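You operate a simulated robot arm through the tools that you are given. There is no shell and no other tool. Be economical: measure what you need, move in short steps, check, and stop when the job is done.

Carry out the task below with a simulated two-armed robot. There is one attempt and no reset: what you move stays moved.

JOB
Swap the used cartridge in the bench filter housing for the 20 micron one.
Fine: hold the housing as its ring turns and as the new one goes in; used one in the cream bin; ring back on.

Only the result counts: the job must be done as asked and must still hold three seconds after the hand-in. Knocking over, shifting, dropping, spilling or breaking anything else fails it.

ROBOT AND FRAMES
Two 7-joint arms with two-finger parallel grippers on one trunk, on a base that drives. Base frame: it is fixed to the floor where the robot stands at the start and does not move with it; the origin is under the middle of the robot, x ahead of it, y to its left, z up; the surface under the hand at the start is at about z = 900. Readings come in mm, degrees, newtons and seconds.
The left shoulder is at the start at [50, 209, 1196], the right one opposite. With the tool pointing down near the work surface each hand reaches from about 280 to 920 mm from the robot's upright axis, wherever it stands, measured 20 degrees to its own side. Places, roughly: inside of the bench filter housing [600, 0, 900]; inside of the cream bin [1000, 600, 900]; top of the finishing bench [700, 0, 900]. Payload 4.4 kg a hand.
The TCP of each hand is the grasp point between the finger pads, 23 mm short of the fingertips. In the tool frame z runs along the fingers and y along their closing line. Largest opening 94 mm; finger width 38, thickness 10; the body of the gripper, 54 by 96 mm, starts 39 mm behind the TCP.
Orientation is told as [roll, pitch, yaw] about the base's x, y, z axes, in that order, counted from this pose: with the fingers straight down and closing along the base's y, the tool's x points along the base's -x, its y along +y and its z along -z.

CONTROLS
- The arms move only by the tool jog_arm. It takes "left_motion", "right_motion" or both (then of equal length, played together; a hand with none holds still); each is a list of rows, each a list of 7 numbers: the shift along the base's x, y, z in mm, then the turn, a rotation vector about the base's x, y, z in degrees, then the opening, from 0 (shut) to 1 (fully open). In form: [[dx, dy, dz, wx, wy, wz, hand], ...]. A call has 1 to 10 rows; each row shifts and turns the commanded pose from where the row before left it. A row lasts 0.2 s, in which the tool goes at most 50 mm and 8.6 degrees; a call with a longer step from one row to the next is refused whole, and so is a gripper value outside its range. A pose out of reach is approached as far as the arm can. The call stops where the force on the tool passes 90 N (or 10 N more than at its start, if that is more) or the arm is blocked; 0.2 s more then pass. Each finger travels about 108 mm/s and halts on what it meets, pressing with about 41 N; the grip force reading is that of the motor and also rises with nothing between the fingers. The clock runs only during rows and for 0.2 s after the last one: add rows that do not move to give the fingers time. The reply holds the time, the measured pose of the TCP, the force on the tool along the base axes, the opening and the grip force, in the units named above and with some noise, with the torque about the TCP (base axes, N m) and any sound that the robot's microphone picked up, and new pictures: "pictures" is both (left out), scene, wrist or none (wrist: the cameras of the hands that moved).
- Cameras (640 x 400 px; columns grow to the right, rows downward): "scene" is now at [158.4, 16.6, 1391.5]; the picture's right is [0.17, -0.99, 0.00], its down [-0.35, -0.06, -0.93] and it looks along [0.92, 0.16, -0.36] (base axes); focal length 214 px, centre (320, 200). "left" rides on the left gripper at [87, -16, -74] in its tool frame; the picture's right is [0.18, 0.98, 0.00], its down [-0.58, 0.11, -0.81] and it looks along [-0.79, 0.15, 0.59] (tool axes); focal length 243 px, centre (320, 200). "right" rides on the right gripper at [86, 16, -74] in its tool frame; the picture's right is [-0.18, 0.98, 0.00], its down [-0.58, -0.11, -0.81] and it looks along [-0.79, -0.15, 0.59] (tool axes); focal length 243 px, centre (320, 200). There is no depth. A picture from a camera that has moved, and an enlarged one, comes with that camera's place and axes in the base frame and with its lens.
- lift_body(by): slides the trunk up (or, below 0, down) by that many mm; the arms and the scene camera ride with it, the base frame stays. It gives what a move gives, with no picture.
- drive_base(legs): drives the robot by 1 to 6 legs, each [ahead, left, turn to the left] in mm, mm and degrees, along the robot's own axes; the way and the turn of a leg run together, so that a leg with both is an arc; at most 1500 mm and 180 degrees a leg. The arms and the cameras ride along, it lands a little off, and it stops where it bumps. It gives what a move gives, and a new picture of the scene camera.
- aim_head(pan, tilt): turns the head with the scene camera to pan (to the left, within 80 degrees either way) and tilt (down, from -29 to 69), counted from straight ahead of the robot. It gives what a move gives, and a new picture of the scene camera.
- enlarge(camera, box): a new picture of the part [left, top, right, bottom] of that camera's present view, enlarged. The clock stands still meanwhile.
- sign_off(): hands the job in; it is judged then, once.

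Go step by step. Nothing tells you exact positions but the pictures and the camera data: compare them with the known pose of the tool, close in by small moves and look again before you grip or let go. The budget is 120 turns and 260 pictures, counting those below and the enlarged ones. Unless the task says otherwise, let go and move clear before handing in, and close with one line.

The tools are called after "Request:" as name(argument=value, ...) on one line, values as JSON. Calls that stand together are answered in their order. jog_arm: Moves the arms, as the interface text tells. Its arguments: {"type":"object","properties":{"left_motion":{"type":"array"},"right_motion":{"type":"array"},"pictures":{"type":"string","enum":["both","scene","wrist","none"]}},"required":[]} The other tools are called the same way: lift_body (by) slides the trunk up or down; drive_base (legs) drives the base; aim_head (pan, tilt) turns the head that bears the scene camera; enlarge (camera, box) takes an enlarged picture of a part of a camera's view; sign_off () hands the job in.

At the start:

```text
t: 0.0
left_ee_pos: [424.2, 286.0, 1263.4]
left_tool_rot: [0.0, 0.0, 0.1]
left_contact_force: [-0.2, 0.8, 0.2]
left_moment: [0.01, 0.0, -0.01]
left_opening: 93.7
left_gripper_force: 0.1
right_ee_pos: [484.7, -162.4, 1341.1]
right_tool_rot: [0.1, -0.1, 0.0]
right_contact_force: [-0.3, -0.1, 0.0]
right_moment: [-0.02, 0.03, 0.01]
right_opening: 94.0
right_gripper_force: 0.1
trunk travel left (down, up): [-275.0, 288.0]
robot x, y, heading: [-1.9, -2.2, -0.2]
head pan, tilt: [9.8, 20.8]
```

scene: 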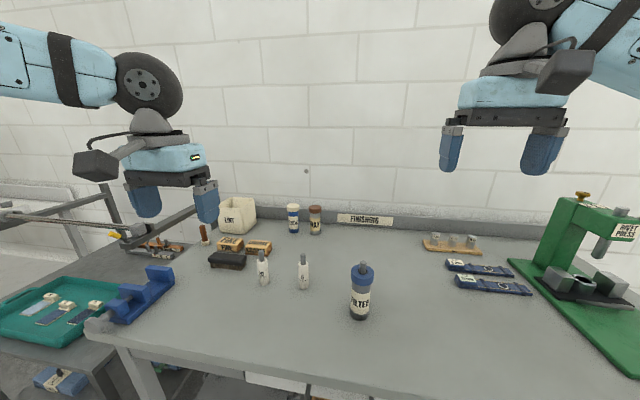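
right: 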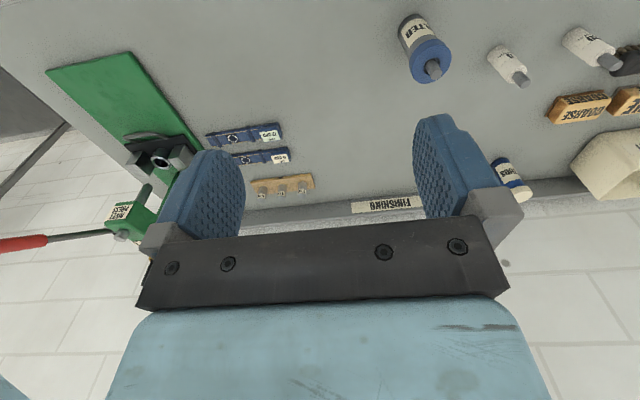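
left: 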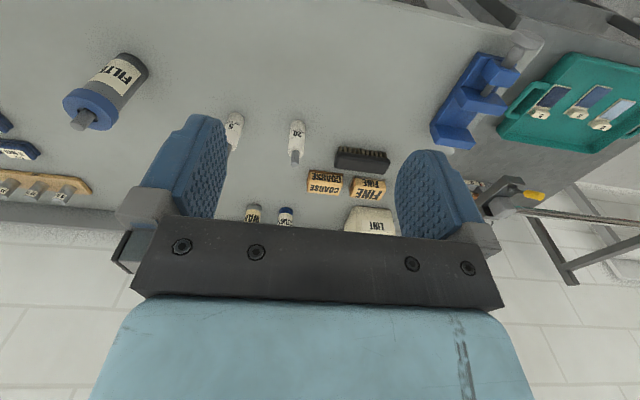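

I see the filter housing (blue ring, grey stem on top) near the middle of the bench and two white cartridges to its left. I take a closer look at both, and at the cream bin.

Request:
enlarge(camera="scene", box=[230, 230, 390, 330])

Request:
enlarge(camera="left", box=[210, 90, 410, 240])

Request:
enlarge(camera="right", box=[380, 0, 640, 160])

Request:
enlarge(camera="scene", box=[180, 180, 340, 280])

```text
4.00 times, centred on (310, 280) of scene
camera zoom: at [158.4, 16.6, 1391.5], right [0.17, -0.99, 0.0], down [-0.35, -0.06, -0.93], along [0.92, 0.16, -0.36], focal length 858 px, centre (360, -120)
```

zoom: 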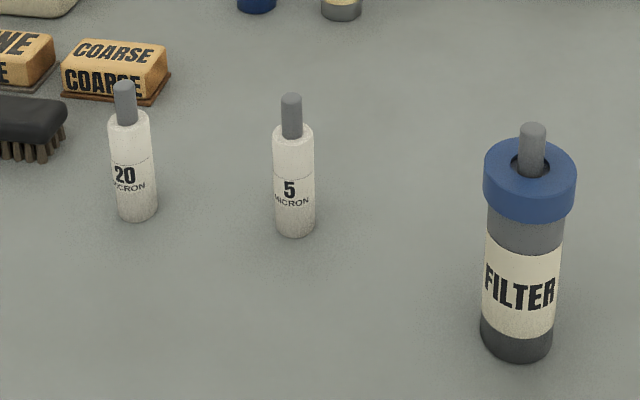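

```text
2.67 times, centred on (310, 165) of left
camera zoom: at [338.5, 269.1, 1338.4], right [-0.19, 0.98, 0.0], down [0.58, 0.11, 0.81], along [0.79, 0.15, -0.59], focal length 647 px, centre (347, 293)
```

zoom: 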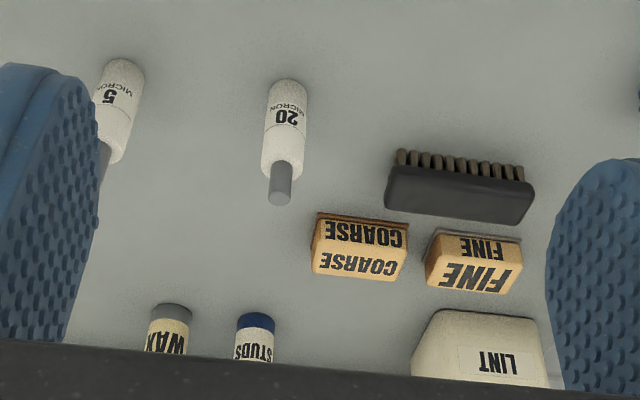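

```text
2.46 times, centred on (510, 80) of right
camera zoom: at [398.0, -146.1, 1416.2], right [0.18, 0.98, 0.0], down [0.58, -0.11, 0.81], along [0.79, -0.15, -0.59], focal length 597 px, centre (-148, 495)
```

zoom: 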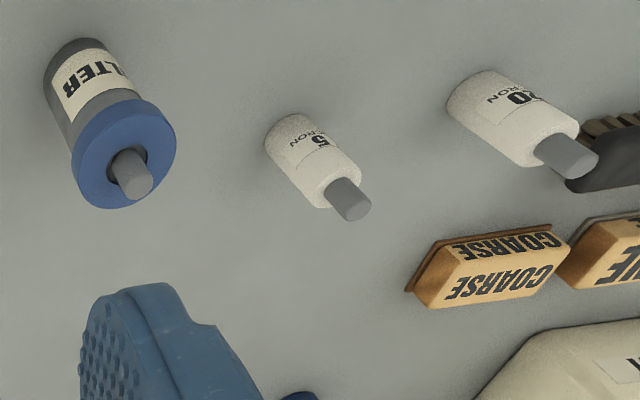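

```text
4.00 times, centred on (260, 230) of scene
camera zoom: at [158.4, 16.6, 1391.5], right [0.17, -0.99, 0.0], down [-0.35, -0.06, -0.93], along [0.92, 0.16, -0.36], focal length 858 px, centre (560, 80)
```

zoom: 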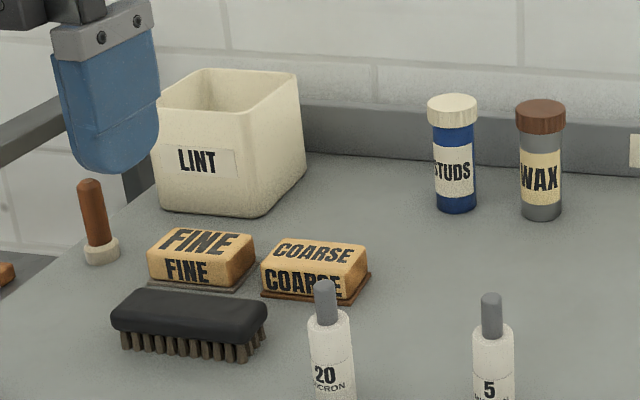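

The housing stands near (590, -12), its ring top at about z 1045 and the pin top at about z 1074. The 20 micron cartridge is near (663, 284). The right hand will hold the housing from the front right, and the left will work from above, so I first orient the right hand.

Request:
jog_arm(right_motion=[[-2, -2, -14, 0, -8.14, 0, 1], [-2, -2, -14, 0, -8.14, 0, 1], [-2, -2, -14, 0, -8.14, 0, 1], [-2, -2, -14, 0, -8.14, 0, 1], [-2, -2, -14, 0, -8.14, 0, 1], [-2, -2, -14, 0, -8.14, 0, 1], [-2, -2, -14, 0, -8.14, 0, 1], [-2, -2, -14, 0, 0, 8.33, 1], [-2, -2, -14, 0, 0, 8.33, 1], [-2, -2, -14, 0, 0, 8.33, 1]], pictures="none")

Request:
jog_arm(right_motion=[[3, 0, -10, 0, 0, 8.33, 1], [3, 0, -10, 0, 0, 8.33, 1], [3, 0, -10, 0, 0, 8.33, 1], [0, 0, -20, 0, 0, 0, 1], [0, 0, 0, 0, 0, 0, 1]], pictures="both")

```text
t: 2.2
left_ee_pos: [423.9, 284.6, 1263.5]
left_tool_rot: [0.2, -0.1, 0.0]
left_contact_force: [-0.9, 0.8, -0.2]
left_moment: [0.01, 0.01, 0.01]
left_opening: 94.2
left_gripper_force: 0.1
right_ee_pos: [464.0, -183.4, 1200.7]
right_tool_rot: [0.0, -57.0, 25.1]
right_contact_force: [0.3, 0.5, -0.1]
right_moment: [-0.03, 0.03, 0.01]
right_opening: 94.0
right_gripper_force: 0.0
trunk travel left (down, up): [-275.0, 288.0]
robot x, y, heading: [-2.9, 1.3, 0.1]
head pan, tilt: [9.8, 20.8]
```

```text
t: 3.4
left_ee_pos: [424.6, 285.0, 1263.5]
left_tool_rot: [0.0, 0.0, 0.1]
left_contact_force: [0.7, 0.2, -0.2]
left_moment: [0.02, 0.03, 0.03]
left_opening: 93.7
left_gripper_force: 0.1
right_ee_pos: [473.5, -182.9, 1152.3]
right_tool_rot: [0.1, -57.1, 50.0]
right_contact_force: [0.8, -0.6, -0.1]
right_moment: [-0.01, -0.02, 0.0]
right_opening: 94.2
right_gripper_force: 0.1
trunk travel left (down, up): [-275.0, 288.0]
robot x, y, heading: [-2.3, -2.2, -0.1]
head pan, tilt: [9.8, 20.8]
camera scene: at [158.3, 16.9, 1391.6], right [0.17, -0.99, 0.0], down [-0.35, -0.06, -0.93], along [0.92, 0.16, -0.36], focal length 214 px, centre (320, 200)
camera right: at [390.3, -255.5, 1120.0], right [-0.69, 0.71, 0.15], down [-0.15, -0.35, 0.93], along [0.71, 0.62, 0.34], focal length 243 px, centre (320, 200)
```

scene: 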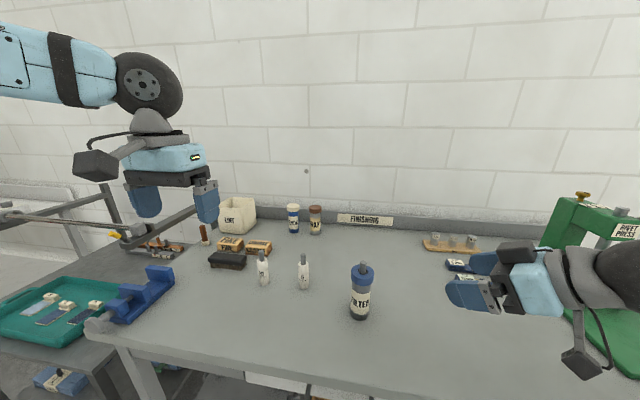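
right: 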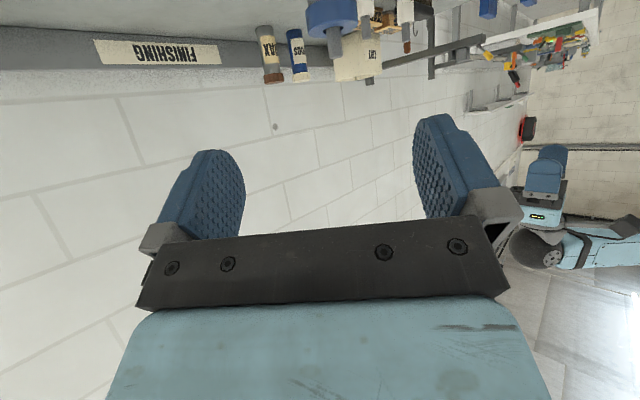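

The right hand is oriented well. I lower it to its pre-grasp beside the housing, and swing the left hand in with yaw -80 as a second viewpoint.

Request:
jog_arm(right_motion=[[5.4, 13.75, -44.3, 0, 0, 0, 1], [5.4, 13.75, -44.3, 0, 0, 0, 1], [5.4, 13.75, -44.3, 0, 0, 0, 1], [5.4, 13.75, -44.3, 0, 0, 0, 1], [0, 0, 0, 0, 0, 0, 1], [0, 0, 0, 0, 0, 0, 1], [0, 0, 0, 0, 0, 0, 1], [0, 0, 0, 0, 0, 0, 1], [0, 0, 0, 0, 0, 0, 1], [0, 0, 0, 0, 0, 0, 1]], left_motion=[[16.6, -20, -8, 0, 0, -8, 1], [16.6, -20, -8, 0, 0, -8, 1], [16.6, -20, -8, 0, 0, -8, 1], [16.6, -20, -8, 0, 0, -8, 1], [16.6, -20, -8, 0, 0, -8, 1], [16.6, -20, -8, 0, 0, -8, 1], [16.6, -20, -8, 0, 0, -8, 1], [16.6, -20, -8, 0, 0, -8, 1], [16.6, -20, -8, 0, 0, -8, 1], [16.6, -20, -8, 0, 0, -8, 1]])

```text
t: 5.6
left_ee_pos: [558.9, 140.8, 1187.2]
left_tool_rot: [0.1, -0.1, -74.7]
left_contact_force: [-0.2, 0.3, 0.7]
left_moment: [-0.02, -0.01, -0.03]
left_opening: 94.1
left_gripper_force: 0.1
left hand out of reach, approached as far as the arm can: row 8, 9, 10
right_ee_pos: [494.6, -125.4, 974.1]
right_tool_rot: [0.0, -57.0, 50.0]
right_contact_force: [0.0, -0.3, 1.0]
right_moment: [-0.02, 0.0, 0.0]
right_opening: 94.1
right_gripper_force: 0.1
trunk travel left (down, up): [-275.0, 288.0]
robot x, y, heading: [0.2, -1.0, -0.0]
head pan, tilt: [9.8, 20.8]
camera scene: at [157.9, 16.7, 1391.6], right [0.17, -0.99, 0.0], down [-0.35, -0.06, -0.93], along [0.92, 0.16, -0.36], focal length 214 px, centre (320, 200)
camera right: at [411.9, -198.8, 942.0], right [-0.69, 0.71, 0.15], down [-0.15, -0.35, 0.93], along [0.71, 0.62, 0.34], focal length 243 px, centre (320, 200)
camera left: at [521.5, 218.9, 1261.0], right [0.9, 0.44, 0.0], down [0.26, -0.53, 0.81], along [0.35, -0.73, -0.59], focal length 243 px, centre (320, 200)
```

scene: 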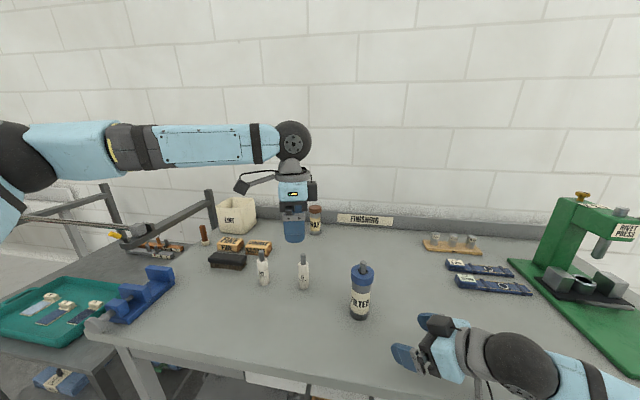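
right: 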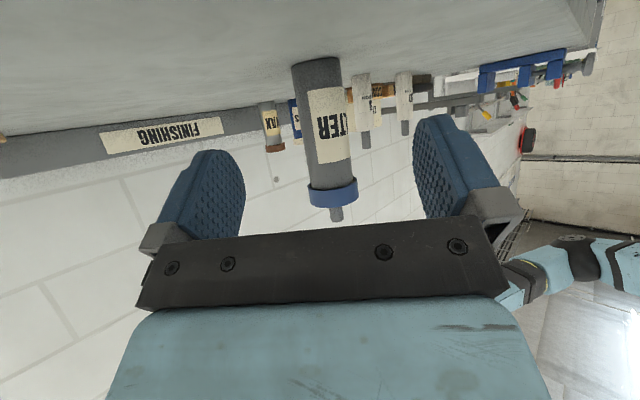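
left: 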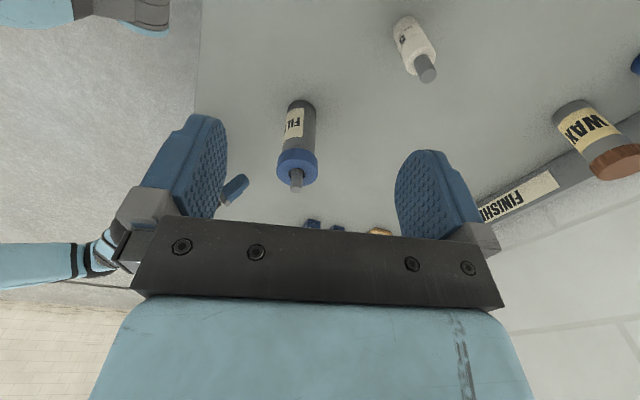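

The right camera sees the housing between its open fingers. I move the right hand 80 mm nearer and back the left hand off a little, then recheck the centring.

Request:
jog_arm(right_motion=[[25.7, 30.6, 0, 0, 0, 0, 1], [25.7, 30.6, -3, 0, 0, 0, 1], [0, 0, 0, 0, 0, 0, 1]], left_motion=[[-4, 8, 10, 0, 0, 8, 1], [-4, 8, 10, 0, 0, 8, 1], [0, 0, 0, 0, 0, 0, 1]])

Request:
aim_head(pan=0, tilt=45)

Request:
enlarge(camera="scene", box=[240, 120, 400, 220])

```text
t: 6.4
left_ee_pos: [552.3, 154.4, 1206.8]
left_tool_rot: [-0.1, 0.0, -58.5]
left_contact_force: [-1.1, 0.0, 0.3]
left_moment: [-0.03, -0.03, 0.01]
left_opening: 94.0
left_gripper_force: 0.0
right_ee_pos: [546.9, -66.5, 972.2]
right_tool_rot: [0.1, -57.0, 49.9]
right_contact_force: [1.3, 0.3, 0.2]
right_moment: [0.01, -0.01, 0.01]
right_opening: 94.1
right_gripper_force: 0.0
trunk travel left (down, up): [-275.0, 288.0]
robot x, y, heading: [-2.6, -2.0, 0.1]
head pan, tilt: [9.8, 20.8]
camera scene: at [158.5, 16.1, 1391.5], right [0.17, -0.99, 0.0], down [-0.35, -0.06, -0.93], along [0.92, 0.16, -0.36], focal length 214 px, centre (320, 200)
camera right: at [463.8, -139.0, 939.6], right [-0.69, 0.71, 0.16], down [-0.15, -0.35, 0.93], along [0.71, 0.61, 0.34], focal length 243 px, centre (320, 200)
camera left: at [493.4, 220.3, 1280.7], right [0.74, 0.67, 0.0], down [0.4, -0.44, 0.81], along [0.54, -0.6, -0.59], focal length 243 px, centre (320, 200)
```

scene: 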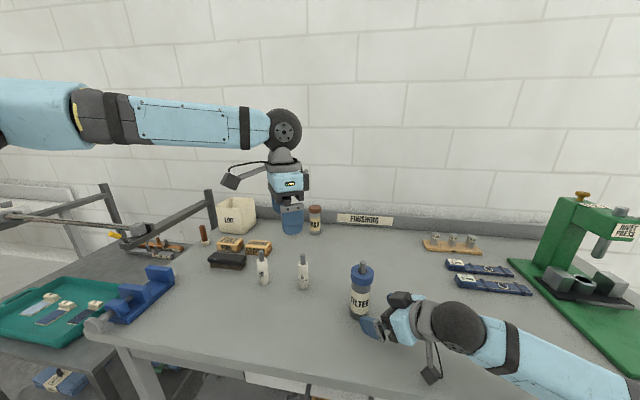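
right: 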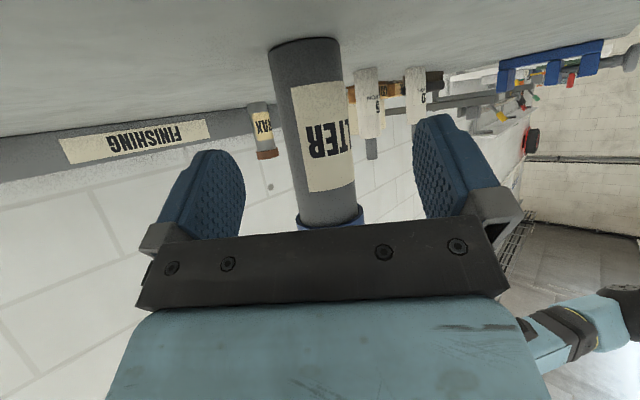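
left: 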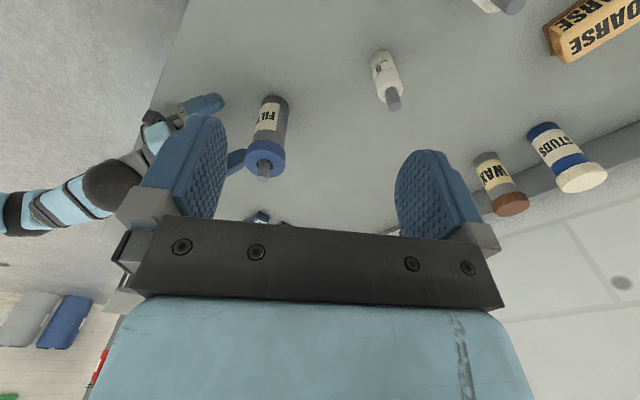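

```text
t: 7.3
left_ee_pos: [552.2, 156.4, 1205.5]
left_tool_rot: [0.0, -0.1, -58.7]
left_contact_force: [0.1, 0.1, 0.0]
left_moment: [-0.04, 0.03, 0.01]
left_opening: 93.9
left_gripper_force: 0.0
right_ee_pos: [546.8, -65.5, 971.7]
right_tool_rot: [-0.1, -57.1, 50.0]
right_contact_force: [0.3, -0.2, -0.8]
right_moment: [-0.02, 0.0, 0.02]
right_opening: 94.0
right_gripper_force: 0.1
trunk travel left (down, up): [-275.0, 288.0]
robot x, y, heading: [-2.0, 1.9, -0.0]
head pan, tilt: [0.0, 45.0]
camera scene: at [148.1, 0.8, 1354.3], right [0.0, -1.0, 0.0], down [-0.71, 0.0, -0.71], along [0.71, 0.0, -0.71], focal length 214 px, centre (320, 200)
```

scene: 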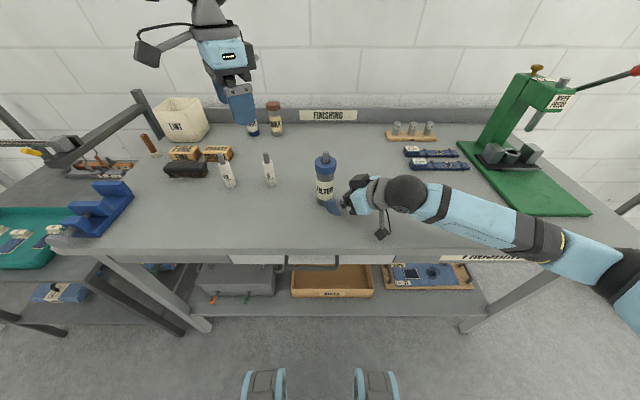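

```text
4.00 times, centred on (320, 170) of scene
camera zoom: at [148.1, 0.8, 1354.3], right [0.0, -1.0, 0.0], down [-0.71, 0.0, -0.71], along [0.71, 0.0, -0.71], focal length 858 px, centre (320, 320)
```

zoom: 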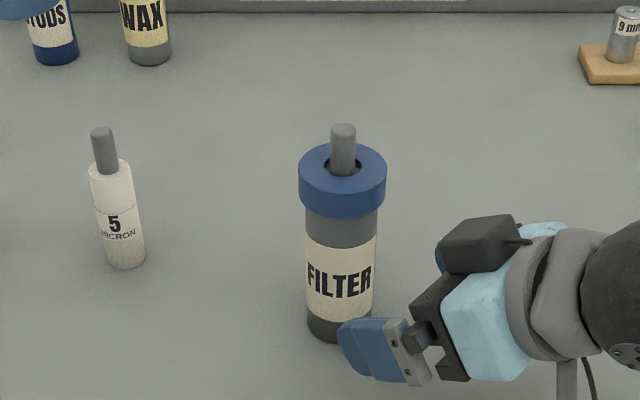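

Both views agree: the housing axis is at about (594, -13.5). I bring the right hand in and close it on the body.

Request:
jog_arm(right_motion=[[13.8, 15, -1, 0, 0, 0, 1], [13.8, 15, 0, 0, 0, 0, 1], [13.8, 15, 0, 0, 0, 0, 1], [0, 0, 0, 0, 0, 0, 1]], pictures="both")

Request:
enlarge(camera="scene", box=[240, 120, 400, 220])

```text
t: 8.3
left_ee_pos: [551.0, 155.2, 1206.6]
left_tool_rot: [-0.1, 0.0, -58.8]
left_contact_force: [-0.7, -0.2, 0.3]
left_moment: [-0.02, 0.03, 0.0]
left_opening: 94.0
left_gripper_force: 0.1
right_ee_pos: [587.2, -20.4, 971.7]
right_tool_rot: [0.0, -57.0, 50.0]
right_contact_force: [-0.8, -1.3, 2.3]
right_moment: [0.0, -0.03, 0.01]
right_opening: 94.0
right_gripper_force: 0.2
trunk travel left (down, up): [-275.0, 288.0]
robot x, y, heading: [1.3, 1.1, 0.1]
head pan, tilt: [0.0, 45.0]
camera scene: at [147.5, 0.3, 1354.3], right [0.0, -1.0, 0.0], down [-0.71, 0.0, -0.71], along [0.71, 0.0, -0.71], focal length 214 px, centre (320, 200)
camera right: at [504.7, -94.7, 939.5], right [-0.69, 0.71, 0.15], down [-0.15, -0.35, 0.93], along [0.71, 0.61, 0.34], focal length 243 px, centre (320, 200)
```

scene: 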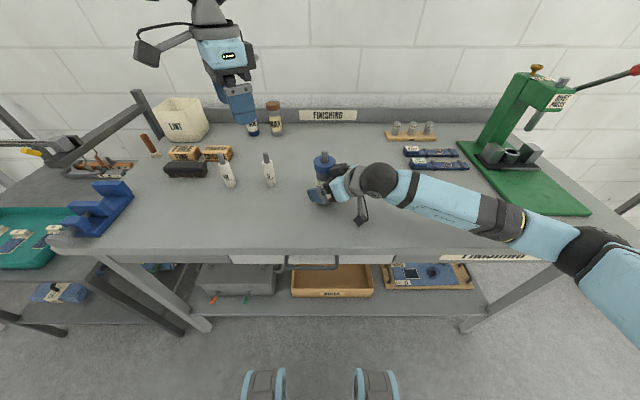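
right: 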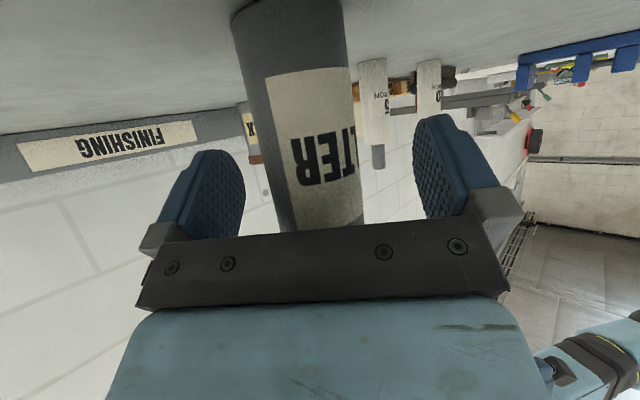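

```text
4.00 times, centred on (320, 170) of scene
camera zoom: at [147.5, 0.3, 1354.3], right [0.0, -1.0, 0.0], down [-0.71, 0.0, -0.71], along [0.71, 0.0, -0.71], focal length 858 px, centre (320, 320)
```

zoom: 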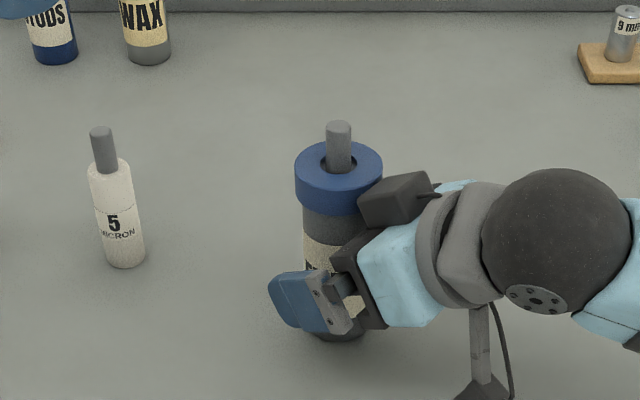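

The palm seems to be just grazing the housing, so I back off 3 mm and close gently.

Request:
jog_arm(right_motion=[[-1.9, -2.3, 0, 0, 0, 0, 1], [0, 0, 0, 0, 0, 0, 0.7], [0, 0, 0, 0, 0, 0, 0.6], [0, 0, 0, 0, 0, 0, 0.55], [0, 0, 0, 0, 0, 0, 0.5], [0, 0, 0, 0, 0, 0, 0.45], [0, 0, 0, 0, 0, 0, 0.4], [0, 0, 0, 0, 0, 0, 0.4]], pictures="wrist")

Request:
enlarge(camera="scene", box=[240, 120, 400, 220])

```text
t: 10.1
left_ee_pos: [552.4, 155.7, 1206.1]
left_tool_rot: [-0.1, -0.1, -58.6]
left_contact_force: [-1.2, -0.3, -0.3]
left_moment: [-0.01, 0.01, 0.0]
left_opening: 93.9
left_gripper_force: 0.1
right_ee_pos: [586.4, -22.8, 970.5]
right_tool_rot: [0.0, -57.0, 50.1]
right_contact_force: [0.3, -1.2, 1.0]
right_moment: [-0.04, -0.03, -0.04]
right_opening: 46.4
right_gripper_force: 41.1
trunk travel left (down, up): [-275.0, 288.0]
robot x, y, heading: [-0.0, -0.5, 0.1]
head pan, tilt: [0.0, 45.0]
camera right: at [503.3, -96.7, 938.9], right [-0.69, 0.71, 0.15], down [-0.15, -0.35, 0.93], along [0.71, 0.61, 0.34], focal length 243 px, centre (320, 200)
```

right: 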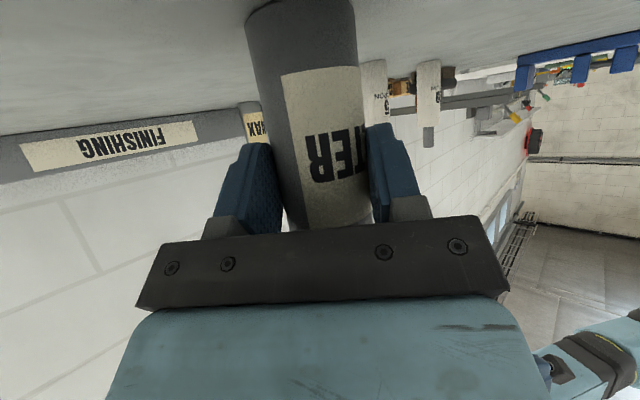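

```text
4.00 times, centred on (320, 170) of scene
camera zoom: at [148.1, 0.7, 1354.2], right [0.0, -1.0, 0.0], down [-0.71, 0.0, -0.71], along [0.71, 0.0, -0.71], focal length 858 px, centre (320, 320)
```

zoom: 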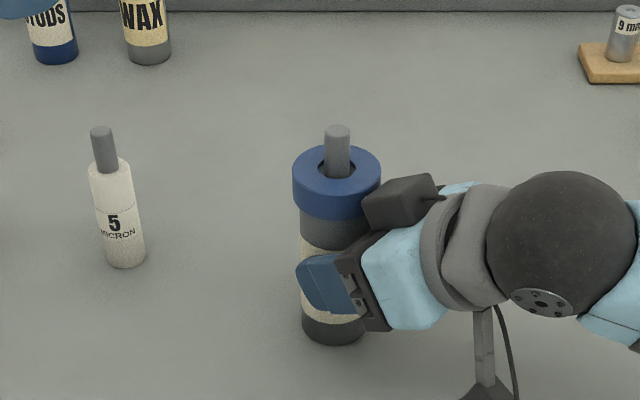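

The housing is held (46 mm grip), with its axis now near (591.5, -10). I need to know how close the right gripper's top box is to the ring before I pick the left hand's yaw range.

Request:
enlarge(camera="scene", box=[304, 140, 368, 180])

Request:
enlarge(camera="left", box=[120, 80, 312, 200])

```text
10.00 times, centred on (336, 160) of scene
camera zoom: at [148.1, 0.7, 1354.2], right [0.0, -1.0, 0.0], down [-0.71, 0.0, -0.71], along [0.71, 0.0, -0.71], focal length 2145 px, centre (160, 600)
```

zoom: 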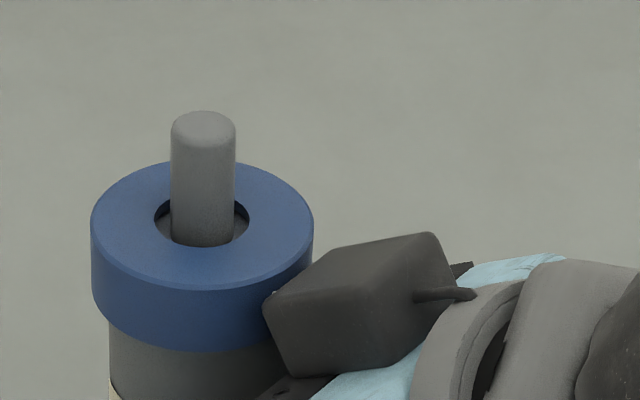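

```text
3.33 times, centred on (216, 140) of left
camera zoom: at [493.4, 220.8, 1280.6], right [0.74, 0.67, 0.0], down [0.4, -0.44, 0.81], along [0.54, -0.6, -0.59], focal length 809 px, centre (667, 400)
```

zoom: 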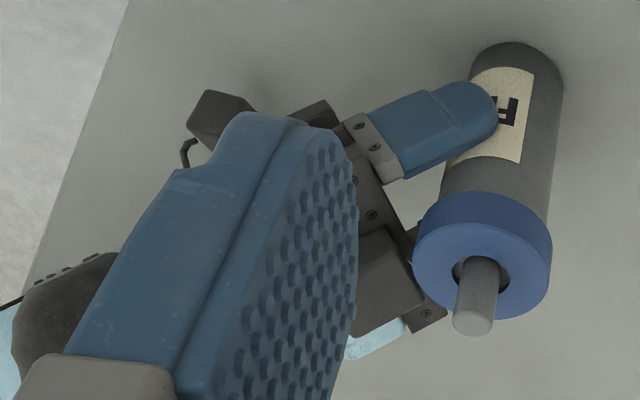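

The right hand's top box would foul the left fingers at this tilt. I release, back off, re-orient to a flatter, more frontal approach (tilt 65°, pointing 30°) and look again.

Request:
jog_arm(right_motion=[[0, 0, 0, 0, 0, 0, 1], [0, 0, 0, 0, 0, 0, 1], [0, 0, 0, 0, 0, 0, 1], [-16, -19, 3, 0, 0, 0, 1], [-16, -19, 5, 0, 0, 0, 1], [0, 0, 10, 6.13, -5.14, 0, 1], [-5.4, 6.8, 0, 0, 0, -6.67, 1], [-5.4, 6.8, 0, 0, 0, -6.67, 1], [-5.4, 6.8, 0, 0, 0, -6.67, 1], [0, 0, 0, 0, 0, 0, 1]], pictures="wrist")

Request:
enlarge(camera="scene", box=[240, 120, 400, 220])

```text
t: 12.3
left_ee_pos: [551.8, 156.1, 1207.0]
left_tool_rot: [0.0, -0.1, -58.6]
left_contact_force: [0.7, 0.0, 0.2]
left_moment: [-0.02, 0.01, -0.01]
left_opening: 94.1
left_gripper_force: 0.0
right_ee_pos: [543.2, -47.6, 989.4]
right_tool_rot: [0.0, -65.0, 36.6]
right_contact_force: [0.5, 0.1, -0.2]
right_moment: [0.01, -0.01, 0.02]
right_opening: 94.0
right_gripper_force: 0.0
right hand out of reach, approached as far as the arm can: row 9
trunk travel left (down, up): [-275.0, 288.0]
robot x, y, heading: [-0.8, 3.1, -0.1]
head pan, tilt: [0.0, 45.0]
camera right: at [449.9, -96.6, 942.1], right [-0.52, 0.84, 0.17], down [-0.32, -0.38, 0.87], along [0.79, 0.4, 0.47], focal length 243 px, centre (320, 200)
```

right: 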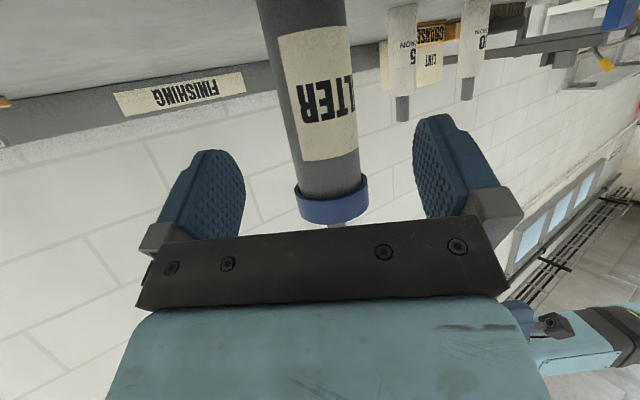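

```text
4.00 times, centred on (320, 170) of scene
camera zoom: at [148.0, 1.0, 1354.2], right [0.0, -1.0, 0.0], down [-0.71, 0.0, -0.71], along [0.71, 0.0, -0.71], focal length 858 px, centre (320, 320)
```

zoom: 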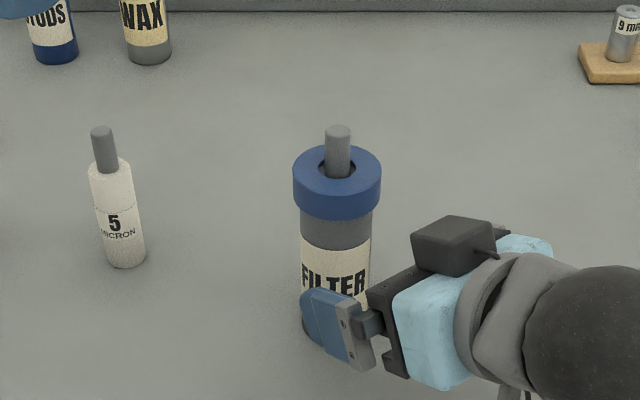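

The yaw joint limits near 36.6°, so I settle on 40°. The housing axis is at about (592.5, -9.8); I move in and close.

Request:
jog_arm(right_motion=[[0, -1, 0, 0, 0, 3.4, 1], [13.4, 10.4, -1, 0, 0, 0, 1], [13.4, 10.4, 0, 0, 0, 0, 1], [13.4, 10.4, 0, 0, 0, 0, 1], [0, 0, 0, 0, 0, 0, 1]], pictures="wrist")

Request:
enlarge(camera="scene", box=[272, 130, 368, 190])

```text
t: 13.5
left_ee_pos: [551.0, 155.1, 1205.2]
left_tool_rot: [0.0, 0.1, -58.6]
left_contact_force: [0.5, 0.9, 0.8]
left_moment: [0.03, -0.03, 0.01]
left_opening: 93.9
left_gripper_force: 0.0
right_ee_pos: [583.4, -17.3, 987.3]
right_tool_rot: [0.2, -65.0, 40.0]
right_contact_force: [0.4, 0.1, -0.1]
right_moment: [-0.01, -0.01, -0.01]
right_opening: 93.9
right_gripper_force: 0.0
trunk travel left (down, up): [-275.0, 288.0]
robot x, y, heading: [0.6, 1.1, -0.2]
head pan, tilt: [0.0, 45.0]
camera right: at [493.3, -71.9, 941.4], right [-0.57, 0.8, 0.17], down [-0.3, -0.4, 0.87], along [0.76, 0.45, 0.47], focal length 243 px, centre (320, 200)
```

right: 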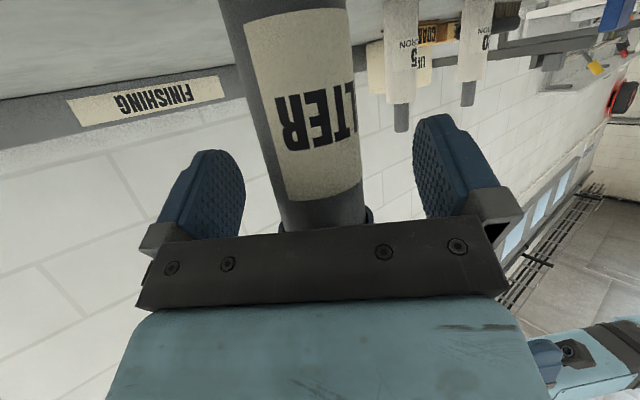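

```text
6.67 times, centred on (320, 160) of scene
camera zoom: at [147.8, 0.5, 1354.3], right [0.0, -1.0, 0.0], down [-0.71, 0.0, -0.71], along [0.71, 0.0, -0.71], focal length 1430 px, centre (320, 467)
```

zoom: 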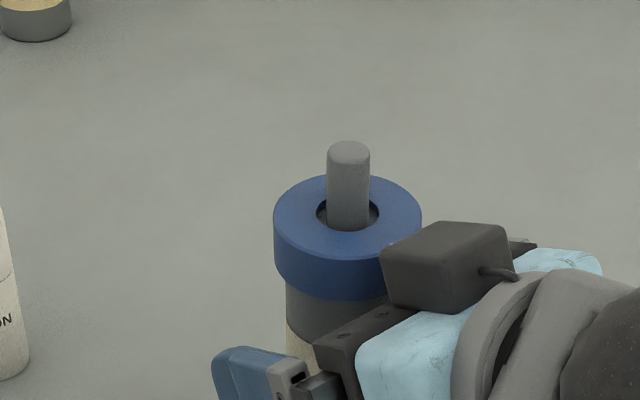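

The housing sits about 2.5 mm off centre, so I correct that and close.

Request:
jog_arm(right_motion=[[1.5, -1.8, 0, 0, 0, 0, 1], [0, 0, 0, 0, 0, 0, 0.7], [0, 0, 0, 0, 0, 0, 0.6], [0, 0, 0, 0, 0, 0, 0.55], [0, 0, 0, 0, 0, 0, 0.5], [0, 0, 0, 0, 0, 0, 0.45], [0, 0, 0, 0, 0, 0, 0.4], [0, 0, 0, 0, 0, 0, 0.4]], pictures="wrist")

Request:
enlarge(camera="scene", box=[272, 130, 368, 190])

```text
t: 15.3
left_ee_pos: [551.5, 155.6, 1206.1]
left_tool_rot: [0.0, -0.1, -58.5]
left_contact_force: [0.3, -0.1, -0.1]
left_moment: [-0.01, -0.01, -0.01]
left_opening: 94.0
left_gripper_force: 0.0
right_ee_pos: [585.5, -18.6, 987.2]
right_tool_rot: [-0.1, -64.9, 40.0]
right_contact_force: [0.7, -1.1, -0.2]
right_moment: [-0.15, -0.09, -0.03]
right_opening: 46.6
right_gripper_force: 40.8
trunk travel left (down, up): [-275.0, 288.0]
robot x, y, heading: [0.9, 4.3, 0.1]
head pan, tilt: [0.0, 45.0]
camera right: at [494.9, -73.9, 941.0], right [-0.57, 0.8, 0.17], down [-0.3, -0.4, 0.87], along [0.76, 0.45, 0.47], focal length 243 px, centre (320, 200)
```

right: 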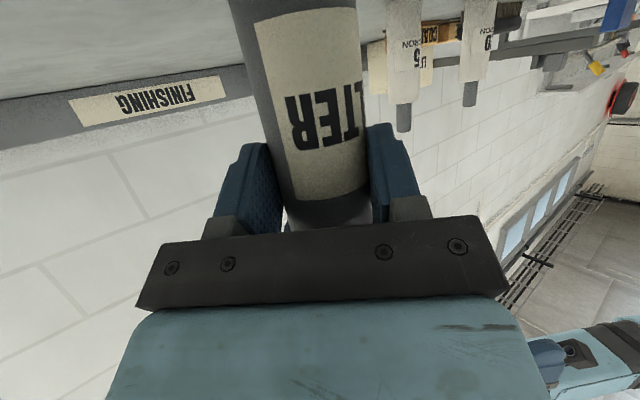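

```text
6.67 times, centred on (320, 160) of scene
camera zoom: at [148.0, 0.7, 1354.2], right [0.0, -1.0, 0.0], down [-0.71, 0.0, -0.71], along [0.71, 0.0, -0.71], focal length 1430 px, centre (320, 467)
```

zoom: 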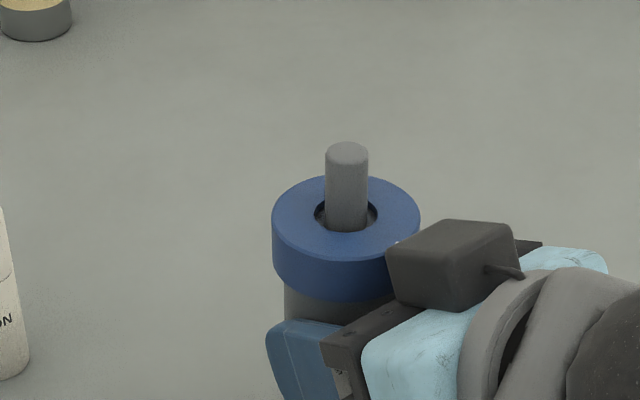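

The housing is held firmly, with the ring axis near (592.5, -9). Now the left hand swings to yaw 0 above the ring.

Request:
jog_arm(left_motion=[[5.8, -23.5, 0, 0, 0, 8.36, 0.8], [5.8, -23.5, 0, 0, 0, 8.36, 0.76], [5.8, -23.5, 0, 0, 0, 8.36, 0.74], [5.8, -23.5, 0, 0, 0, 8.36, 0.74], [5.8, -23.5, 0, 0, 0, 8.36, 0.74], [5.8, -23.5, -16, 0, 0, 8.36, 0.74], [5.8, -23.5, -20, 0, 0, 8.36, 0.74], [0, 0, -20, 0, 0, 0, 0.74], [0, 0, 0, 0, 0, 0, 0.74]], pictures="both")

Request:
enlarge(camera="scene", box=[256, 100, 384, 180])

```text
t: 17.3
left_ee_pos: [530.1, 132.0, 1222.5]
left_tool_rot: [-0.2, -0.1, -19.5]
left_contact_force: [-0.1, 0.3, -0.1]
left_moment: [-0.03, -0.04, -0.01]
left_opening: 69.7
left_gripper_force: 0.1
left hand out of reach, approached as far as the arm can: row 1, 2, 3, 4, 5, 6, 7
right_ee_pos: [585.1, -19.5, 987.3]
right_tool_rot: [0.1, -65.0, 40.0]
right_contact_force: [-1.2, -0.6, 0.2]
right_moment: [-0.09, -0.03, 0.01]
right_opening: 46.0
right_gripper_force: 41.1
trunk travel left (down, up): [-275.0, 288.0]
robot x, y, heading: [0.6, -0.3, 0.1]
head pan, tilt: [0.0, 45.0]
camera scene: at [148.0, 0.7, 1354.2], right [0.0, -1.0, 0.0], down [-0.71, 0.0, -0.71], along [0.71, 0.0, -0.71], focal length 214 px, centre (320, 200)
camera left: at [443.0, 145.9, 1298.0], right [0.15, 0.99, 0.0], down [0.58, -0.09, 0.81], along [0.8, -0.13, -0.59], focal length 243 px, centre (320, 200)
```

scene: 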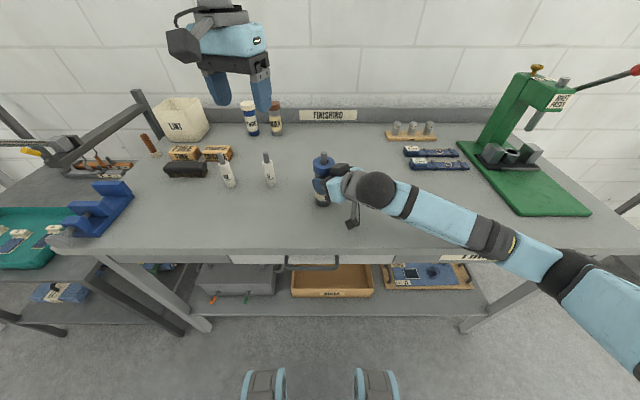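
left: 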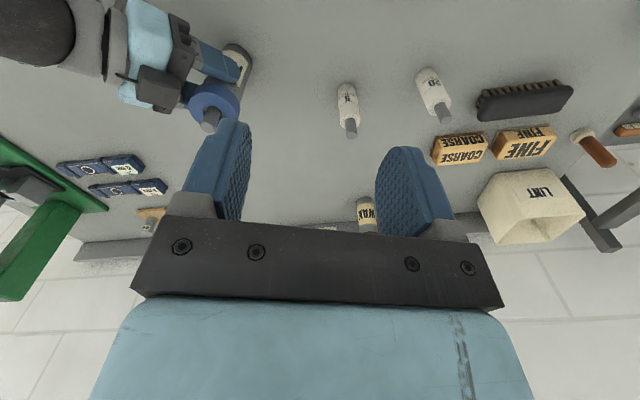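

```text
5.00 times, centred on (320, 140) of scene
camera zoom: at [148.0, 0.7, 1354.2], right [0.0, -1.0, 0.0], down [-0.71, 0.0, -0.71], along [0.71, 0.0, -0.71], focal length 1072 px, centre (320, 500)
```

zoom: 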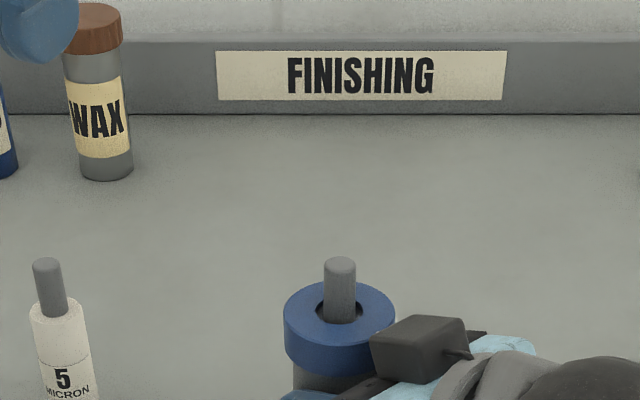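

The left arm hit a joint limit from its earlier yaw. I first unwind the yaw in place, then translate.

Request:
jog_arm(left_motion=[[0, 0, 0, 0, 0, 8.4, 0.74], [0, 0, 0, 0, 0, 8.4, 0.74], [0, 0, 0, 0, 0, 8.4, 0.74], [0, 0, 0, 0, 0, 8.4, 0.74], [10, -30, -10, 0, 0, 0, 0.74], [10, -30, -10, 0, 0, 0, 0.74], [10, -30, -10, 0, 0, 0, 0.74], [10, -30, -10, 0, 0, 0, 0.74], [10, -20, -10, 0, 0, 0, 0.74], [0, 0, 0, 0, 0, 0, 0.74]], pictures="both")

```text
t: 19.5
left_ee_pos: [534.1, 130.9, 1215.0]
left_tool_rot: [-0.1, 0.0, 14.0]
left_contact_force: [0.0, 0.8, 0.7]
left_moment: [-0.01, 0.06, 0.02]
left_opening: 70.0
left_gripper_force: 0.1
left hand out of reach, approached as far as the arm can: row 5, 6, 7, 8, 9
right_ee_pos: [585.2, -19.0, 988.2]
right_tool_rot: [0.0, -65.0, 40.0]
right_contact_force: [-0.5, -0.2, 0.4]
right_moment: [-0.07, 0.08, 0.05]
right_opening: 46.3
right_gripper_force: 41.4
trunk travel left (down, up): [-275.0, 288.0]
robot x, y, heading: [-0.9, 0.3, -0.0]
head pan, tilt: [0.0, 45.0]
camera scene: at [148.0, 0.7, 1354.2], right [0.0, -1.0, 0.0], down [-0.71, 0.0, -0.71], along [0.71, 0.0, -0.71], focal length 214 px, centre (320, 200)
camera left: at [453.7, 94.0, 1289.9], right [-0.42, 0.91, 0.0], down [0.54, 0.25, 0.81], along [0.73, 0.34, -0.59], focal length 243 px, centre (320, 200)
```

scene: 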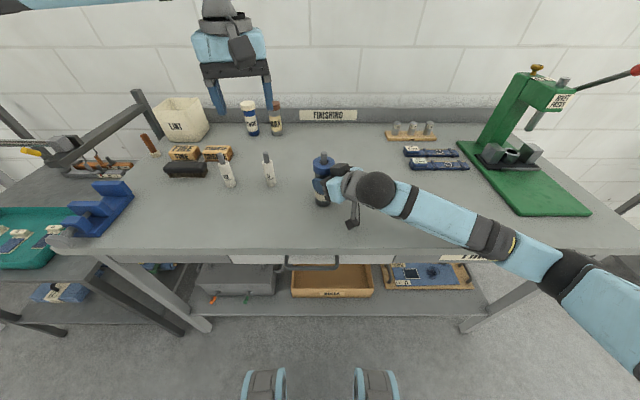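
left: 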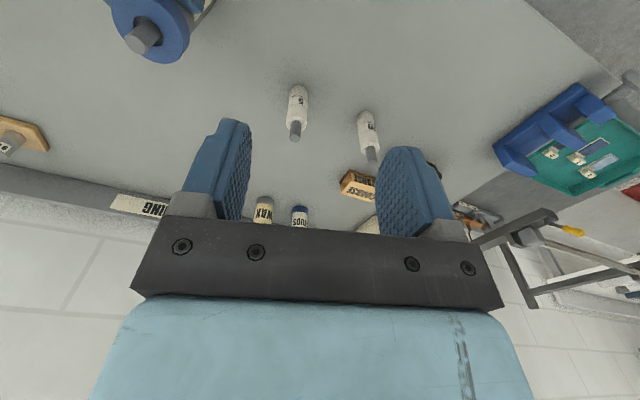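

The left arm is blocked sideways at this height. I lower it and try again to move across.

Request:
jog_arm(left_motion=[[0, 0, -40, 0, 0, 0, 0.74], [0, 0, -40, 0, 0, 0, 0.74], [5, -20, 0, 0, 0, 0, 0.74], [10, -20, 0, 0, 0, 0, 0.74], [10, -20, 0, 0, 0, 0, 0.74], [0, 0, 0, 0, 0, 0, 0.74]], pictures="none")

```text
t: 20.9
left_ee_pos: [533.0, 129.5, 1136.4]
left_tool_rot: [-0.1, 0.0, 14.0]
left_contact_force: [0.2, 0.9, 0.3]
left_moment: [-0.01, -0.01, 0.03]
left_opening: 69.6
left_gripper_force: 0.0
left hand out of reach, approached as far as the arm can: row 3, 4, 5
right_ee_pos: [584.9, -18.1, 986.6]
right_tool_rot: [0.0, -64.9, 40.0]
right_contact_force: [-0.5, -0.8, -0.2]
right_moment: [-0.03, -0.01, -0.01]
right_opening: 46.2
right_gripper_force: 40.9
trunk travel left (down, up): [-275.0, 288.0]
robot x, y, heading: [0.3, -3.9, -0.2]
head pan, tilt: [0.0, 45.0]
```

The left hand cannot cross below about y 130 at x 534; it looks like a shoulder limit. Before choosing a better stance I test how that limit behaves farther out.

Request:
jog_arm(left_motion=[[45, 0, 0, 0, 0, 0, 0.74], [45, 0, 0, 0, 0, 0, 0.74], [45, 0, 0, 0, 0, 0, 0.74], [45, 0, 0, 0, 0, 0, 0.74], [45, 0, 0, 0, 0, 0, 0.74], [0, -30, 0, 0, 0, 0, 0.74], [0, -30, 0, 0, 0, 0, 0.74], [0, -30, 0, 0, 0, 0, 0.74], [0, -30, 0, 0, 0, 0, 0.74]], pictures="none")

```text
t: 22.9
left_ee_pos: [620.1, 176.2, 1150.3]
left_tool_rot: [-0.2, -0.2, 14.1]
left_contact_force: [-0.9, 0.9, -0.4]
left_moment: [0.01, -0.01, 0.0]
left_opening: 69.6
left_gripper_force: 0.0
left hand out of reach, approached as far as the arm can: row 1, 2, 3, 4, 5, 6, 7, 8, 9
right_ee_pos: [585.2, -19.5, 987.1]
right_tool_rot: [0.0, -65.0, 40.0]
right_contact_force: [-0.5, -0.4, 0.1]
right_moment: [-0.09, 0.08, -0.04]
right_opening: 46.2
right_gripper_force: 40.8
trunk travel left (down, up): [-275.0, 288.0]
robot x, y, heading: [0.3, -2.2, -0.3]
head pan, tilt: [0.0, 45.0]
```

The reach limit seems to run along a bearing of about 14° to the arm's own side. I look at the left arm's posture to understand it.

Request:
aim_head(pan=40, tilt=15)

```text
t: 23.9
left_ee_pos: [619.6, 176.7, 1150.7]
left_tool_rot: [-0.2, 0.0, 14.0]
left_contact_force: [0.6, 0.0, 0.7]
left_moment: [-0.02, 0.04, 0.0]
left_opening: 69.4
left_gripper_force: 0.1
right_ee_pos: [585.1, -18.8, 988.4]
right_tool_rot: [0.0, -65.1, 40.0]
right_contact_force: [0.2, 0.4, 0.5]
right_moment: [-0.02, 0.03, -0.03]
right_opening: 46.6
right_gripper_force: 41.3
trunk travel left (down, up): [-275.0, 288.0]
robot x, y, heading: [2.3, 1.4, 0.2]
head pan, tilt: [40.0, 15.0]
camera scene: at [138.4, 60.8, 1401.0], right [0.64, -0.77, 0.0], down [-0.2, -0.17, -0.97], along [0.74, 0.62, -0.26], focal length 214 px, centre (320, 200)
```

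scene: 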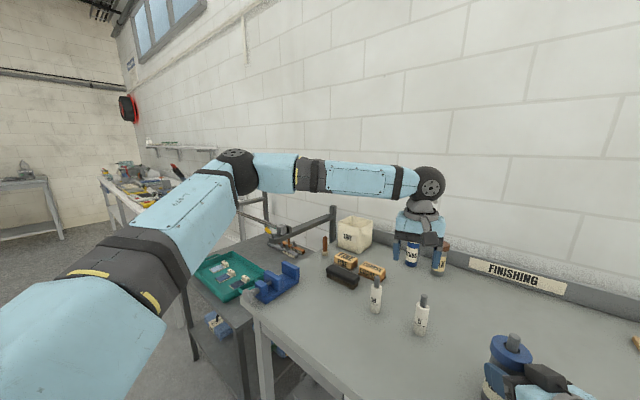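

My reading is that the shoulder pan limits how far each upper arm swings inward, so the hands should meet better closer to the body. I test the left hand's inward reach at x 430.

Request:
jog_arm(left_motion=[[-48, 0, 0, 0, 0, 0, 0.74], [-48, 0, 0, 0, 0, 0, 0.74], [-48, 0, 0, 0, 0, 0, 0.74], [-46, 0, 0, 0, 0, 0, 0.74], [0, -25, 0, 0, 0, 0, 0.74], [0, -25, 0, 0, 0, 0, 0.74], [0, -25, 0, 0, 0, 0, 0.74], [0, -25, 0, 0, 0, 0, 0.74], [0, -25, 0, 0, 0, 0, 0.74], [0, 0, 0, 0, 0, 0, 0.74]], pictures="none")

```text
t: 26.1
left_ee_pos: [428.7, 101.4, 1152.9]
left_tool_rot: [-0.1, -0.1, 14.2]
left_contact_force: [0.5, 0.1, 0.0]
left_moment: [0.0, 0.01, 0.0]
left_opening: 69.7
left_gripper_force: 0.1
left hand out of reach, approached as far as the arm can: row 8, 9
right_ee_pos: [584.9, -19.7, 988.3]
right_tool_rot: [0.1, -65.0, 40.0]
right_contact_force: [-0.2, 0.7, -0.4]
right_moment: [-0.03, -0.04, 0.0]
right_opening: 46.3
right_gripper_force: 41.3
trunk travel left (down, up): [-275.0, 288.0]
robot x, y, heading: [1.2, -3.2, 0.1]
head pan, tilt: [40.0, 15.0]
```

Inward reach stays limited to about a 13–14° bearing. So I will come about 140 mm closer, hold from the right side (pointing +y), and work the left hand tilted about 30° with its wrist to the left. First I release the housing and retreat both hands upward.

Request:
jog_arm(right_motion=[[0, 0, 0, 0, 0, 0, 1], [0, 0, 0, 0, 0, 0, 1], [0, 0, 0, 0, 0, 0, 1], [-23, -19.3, 3, 0, 0, 0, 1], [-23, -19.3, 3, 0, 0, 0, 1], [-23, -19.3, 3, 0, 0, 0, 1], [-5, -20, 40, 0, 0, 0, 1], [0, -20, 40, 0, 0, 0, 1], [0, -20, 40, 0, 0, 0, 1], [0, -20, 40, 0, 0, 0, 1]], left_motion=[[0, 0, 0, 0, 0, 0, 0.74], [0, 0, 0, 0, 0, 0, 0.74], [0, 20, 10, 0, 0, 0, 0.74], [0, 20, 10, 0, 0, 0, 0.74], [0, 20, 10, 0, 0, 0, 0.74], [0, 10, 10, 0, 0, 0, 0.74], [0, 10, 10, 0, 0, 0, 0.74], [0, 0, 0, 0, 0, 0, 0.74], [0, 0, 0, 0, 0, 0, 0.74], [0, 0, 0, 0, 0, 0, 0.74]], pictures="none")

Request:
aim_head(pan=0, tilt=60)

```text
t: 28.4
left_ee_pos: [429.9, 182.7, 1202.1]
left_tool_rot: [-0.1, -0.2, 14.1]
left_contact_force: [0.3, -0.3, 0.3]
left_moment: [0.01, 0.02, -0.03]
left_opening: 69.5
left_gripper_force: 0.1
right_ee_pos: [509.5, -158.1, 1156.2]
right_tool_rot: [0.1, -65.0, 40.1]
right_contact_force: [0.0, 0.1, 0.1]
right_moment: [0.03, -0.01, -0.02]
right_opening: 93.9
right_gripper_force: 0.1
trunk travel left (down, up): [-275.0, 288.0]
robot x, y, heading: [-1.2, -0.5, -0.3]
head pan, tilt: [40.0, 15.0]
```

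```text
t: 29.5
left_ee_pos: [429.9, 181.5, 1201.0]
left_tool_rot: [-0.2, -0.1, 14.1]
left_contact_force: [-0.5, -0.4, 0.3]
left_moment: [0.0, -0.03, 0.03]
left_opening: 69.5
left_gripper_force: 0.1
right_ee_pos: [510.0, -157.3, 1156.5]
right_tool_rot: [0.0, -65.0, 40.0]
right_contact_force: [0.6, -0.4, -0.9]
right_moment: [0.0, 0.03, -0.03]
right_opening: 94.4
right_gripper_force: 0.0
trunk travel left (down, up): [-275.0, 288.0]
robot x, y, heading: [-1.9, -2.0, -0.1]
head pan, tilt: [0.0, 60.0]
camera scene: at [133.4, 0.9, 1334.8], right [0.0, -1.0, 0.0], down [-0.87, 0.0, -0.5], along [0.5, 0.0, -0.87], focal length 214 px, centre (320, 200)
```

scene: 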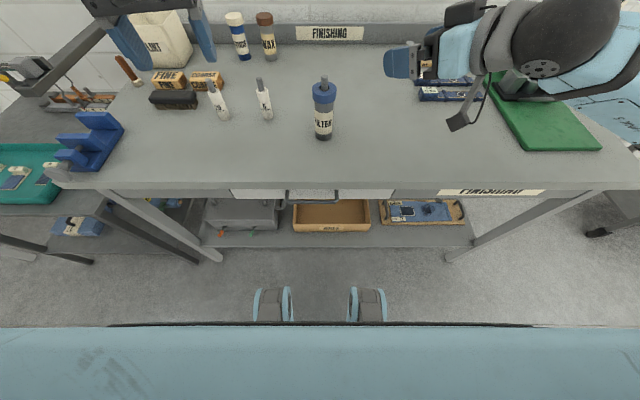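

There is free room under and in front of the bench. I drive about 142 mm ahead and 50 mm to the right.

Request:
drive_base(legs=[[142, -50, 0]])

```text
t: 30.9
left_ee_pos: [562.4, 136.8, 1201.7]
left_tool_rot: [0.0, -0.1, 14.3]
left_contact_force: [0.0, -1.3, -1.0]
left_moment: [0.01, -0.02, 0.01]
left_opening: 69.7
left_gripper_force: 0.1
right_ee_pos: [644.0, -202.1, 1156.3]
right_tool_rot: [0.3, -65.0, 40.1]
right_contact_force: [-0.7, 0.1, 0.4]
right_moment: [0.01, 0.0, 0.03]
right_opening: 94.2
right_gripper_force: 0.1
trunk travel left (down, up): [-275.0, 288.0]
robot x, y, heading: [133.7, -48.8, 0.4]
head pan, tilt: [0.0, 60.0]
stopped in leg 1: the robot was blocked; the commanded pose is now the measured one
camera scene: at [266.2, -46.9, 1334.7], right [0.0, -1.0, 0.0], down [-0.87, 0.0, -0.5], along [0.5, 0.0, -0.87], focal length 214 px, centre (320, 200)
```

scene: 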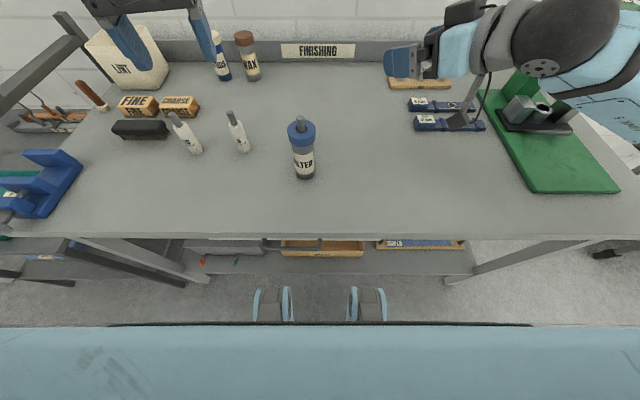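

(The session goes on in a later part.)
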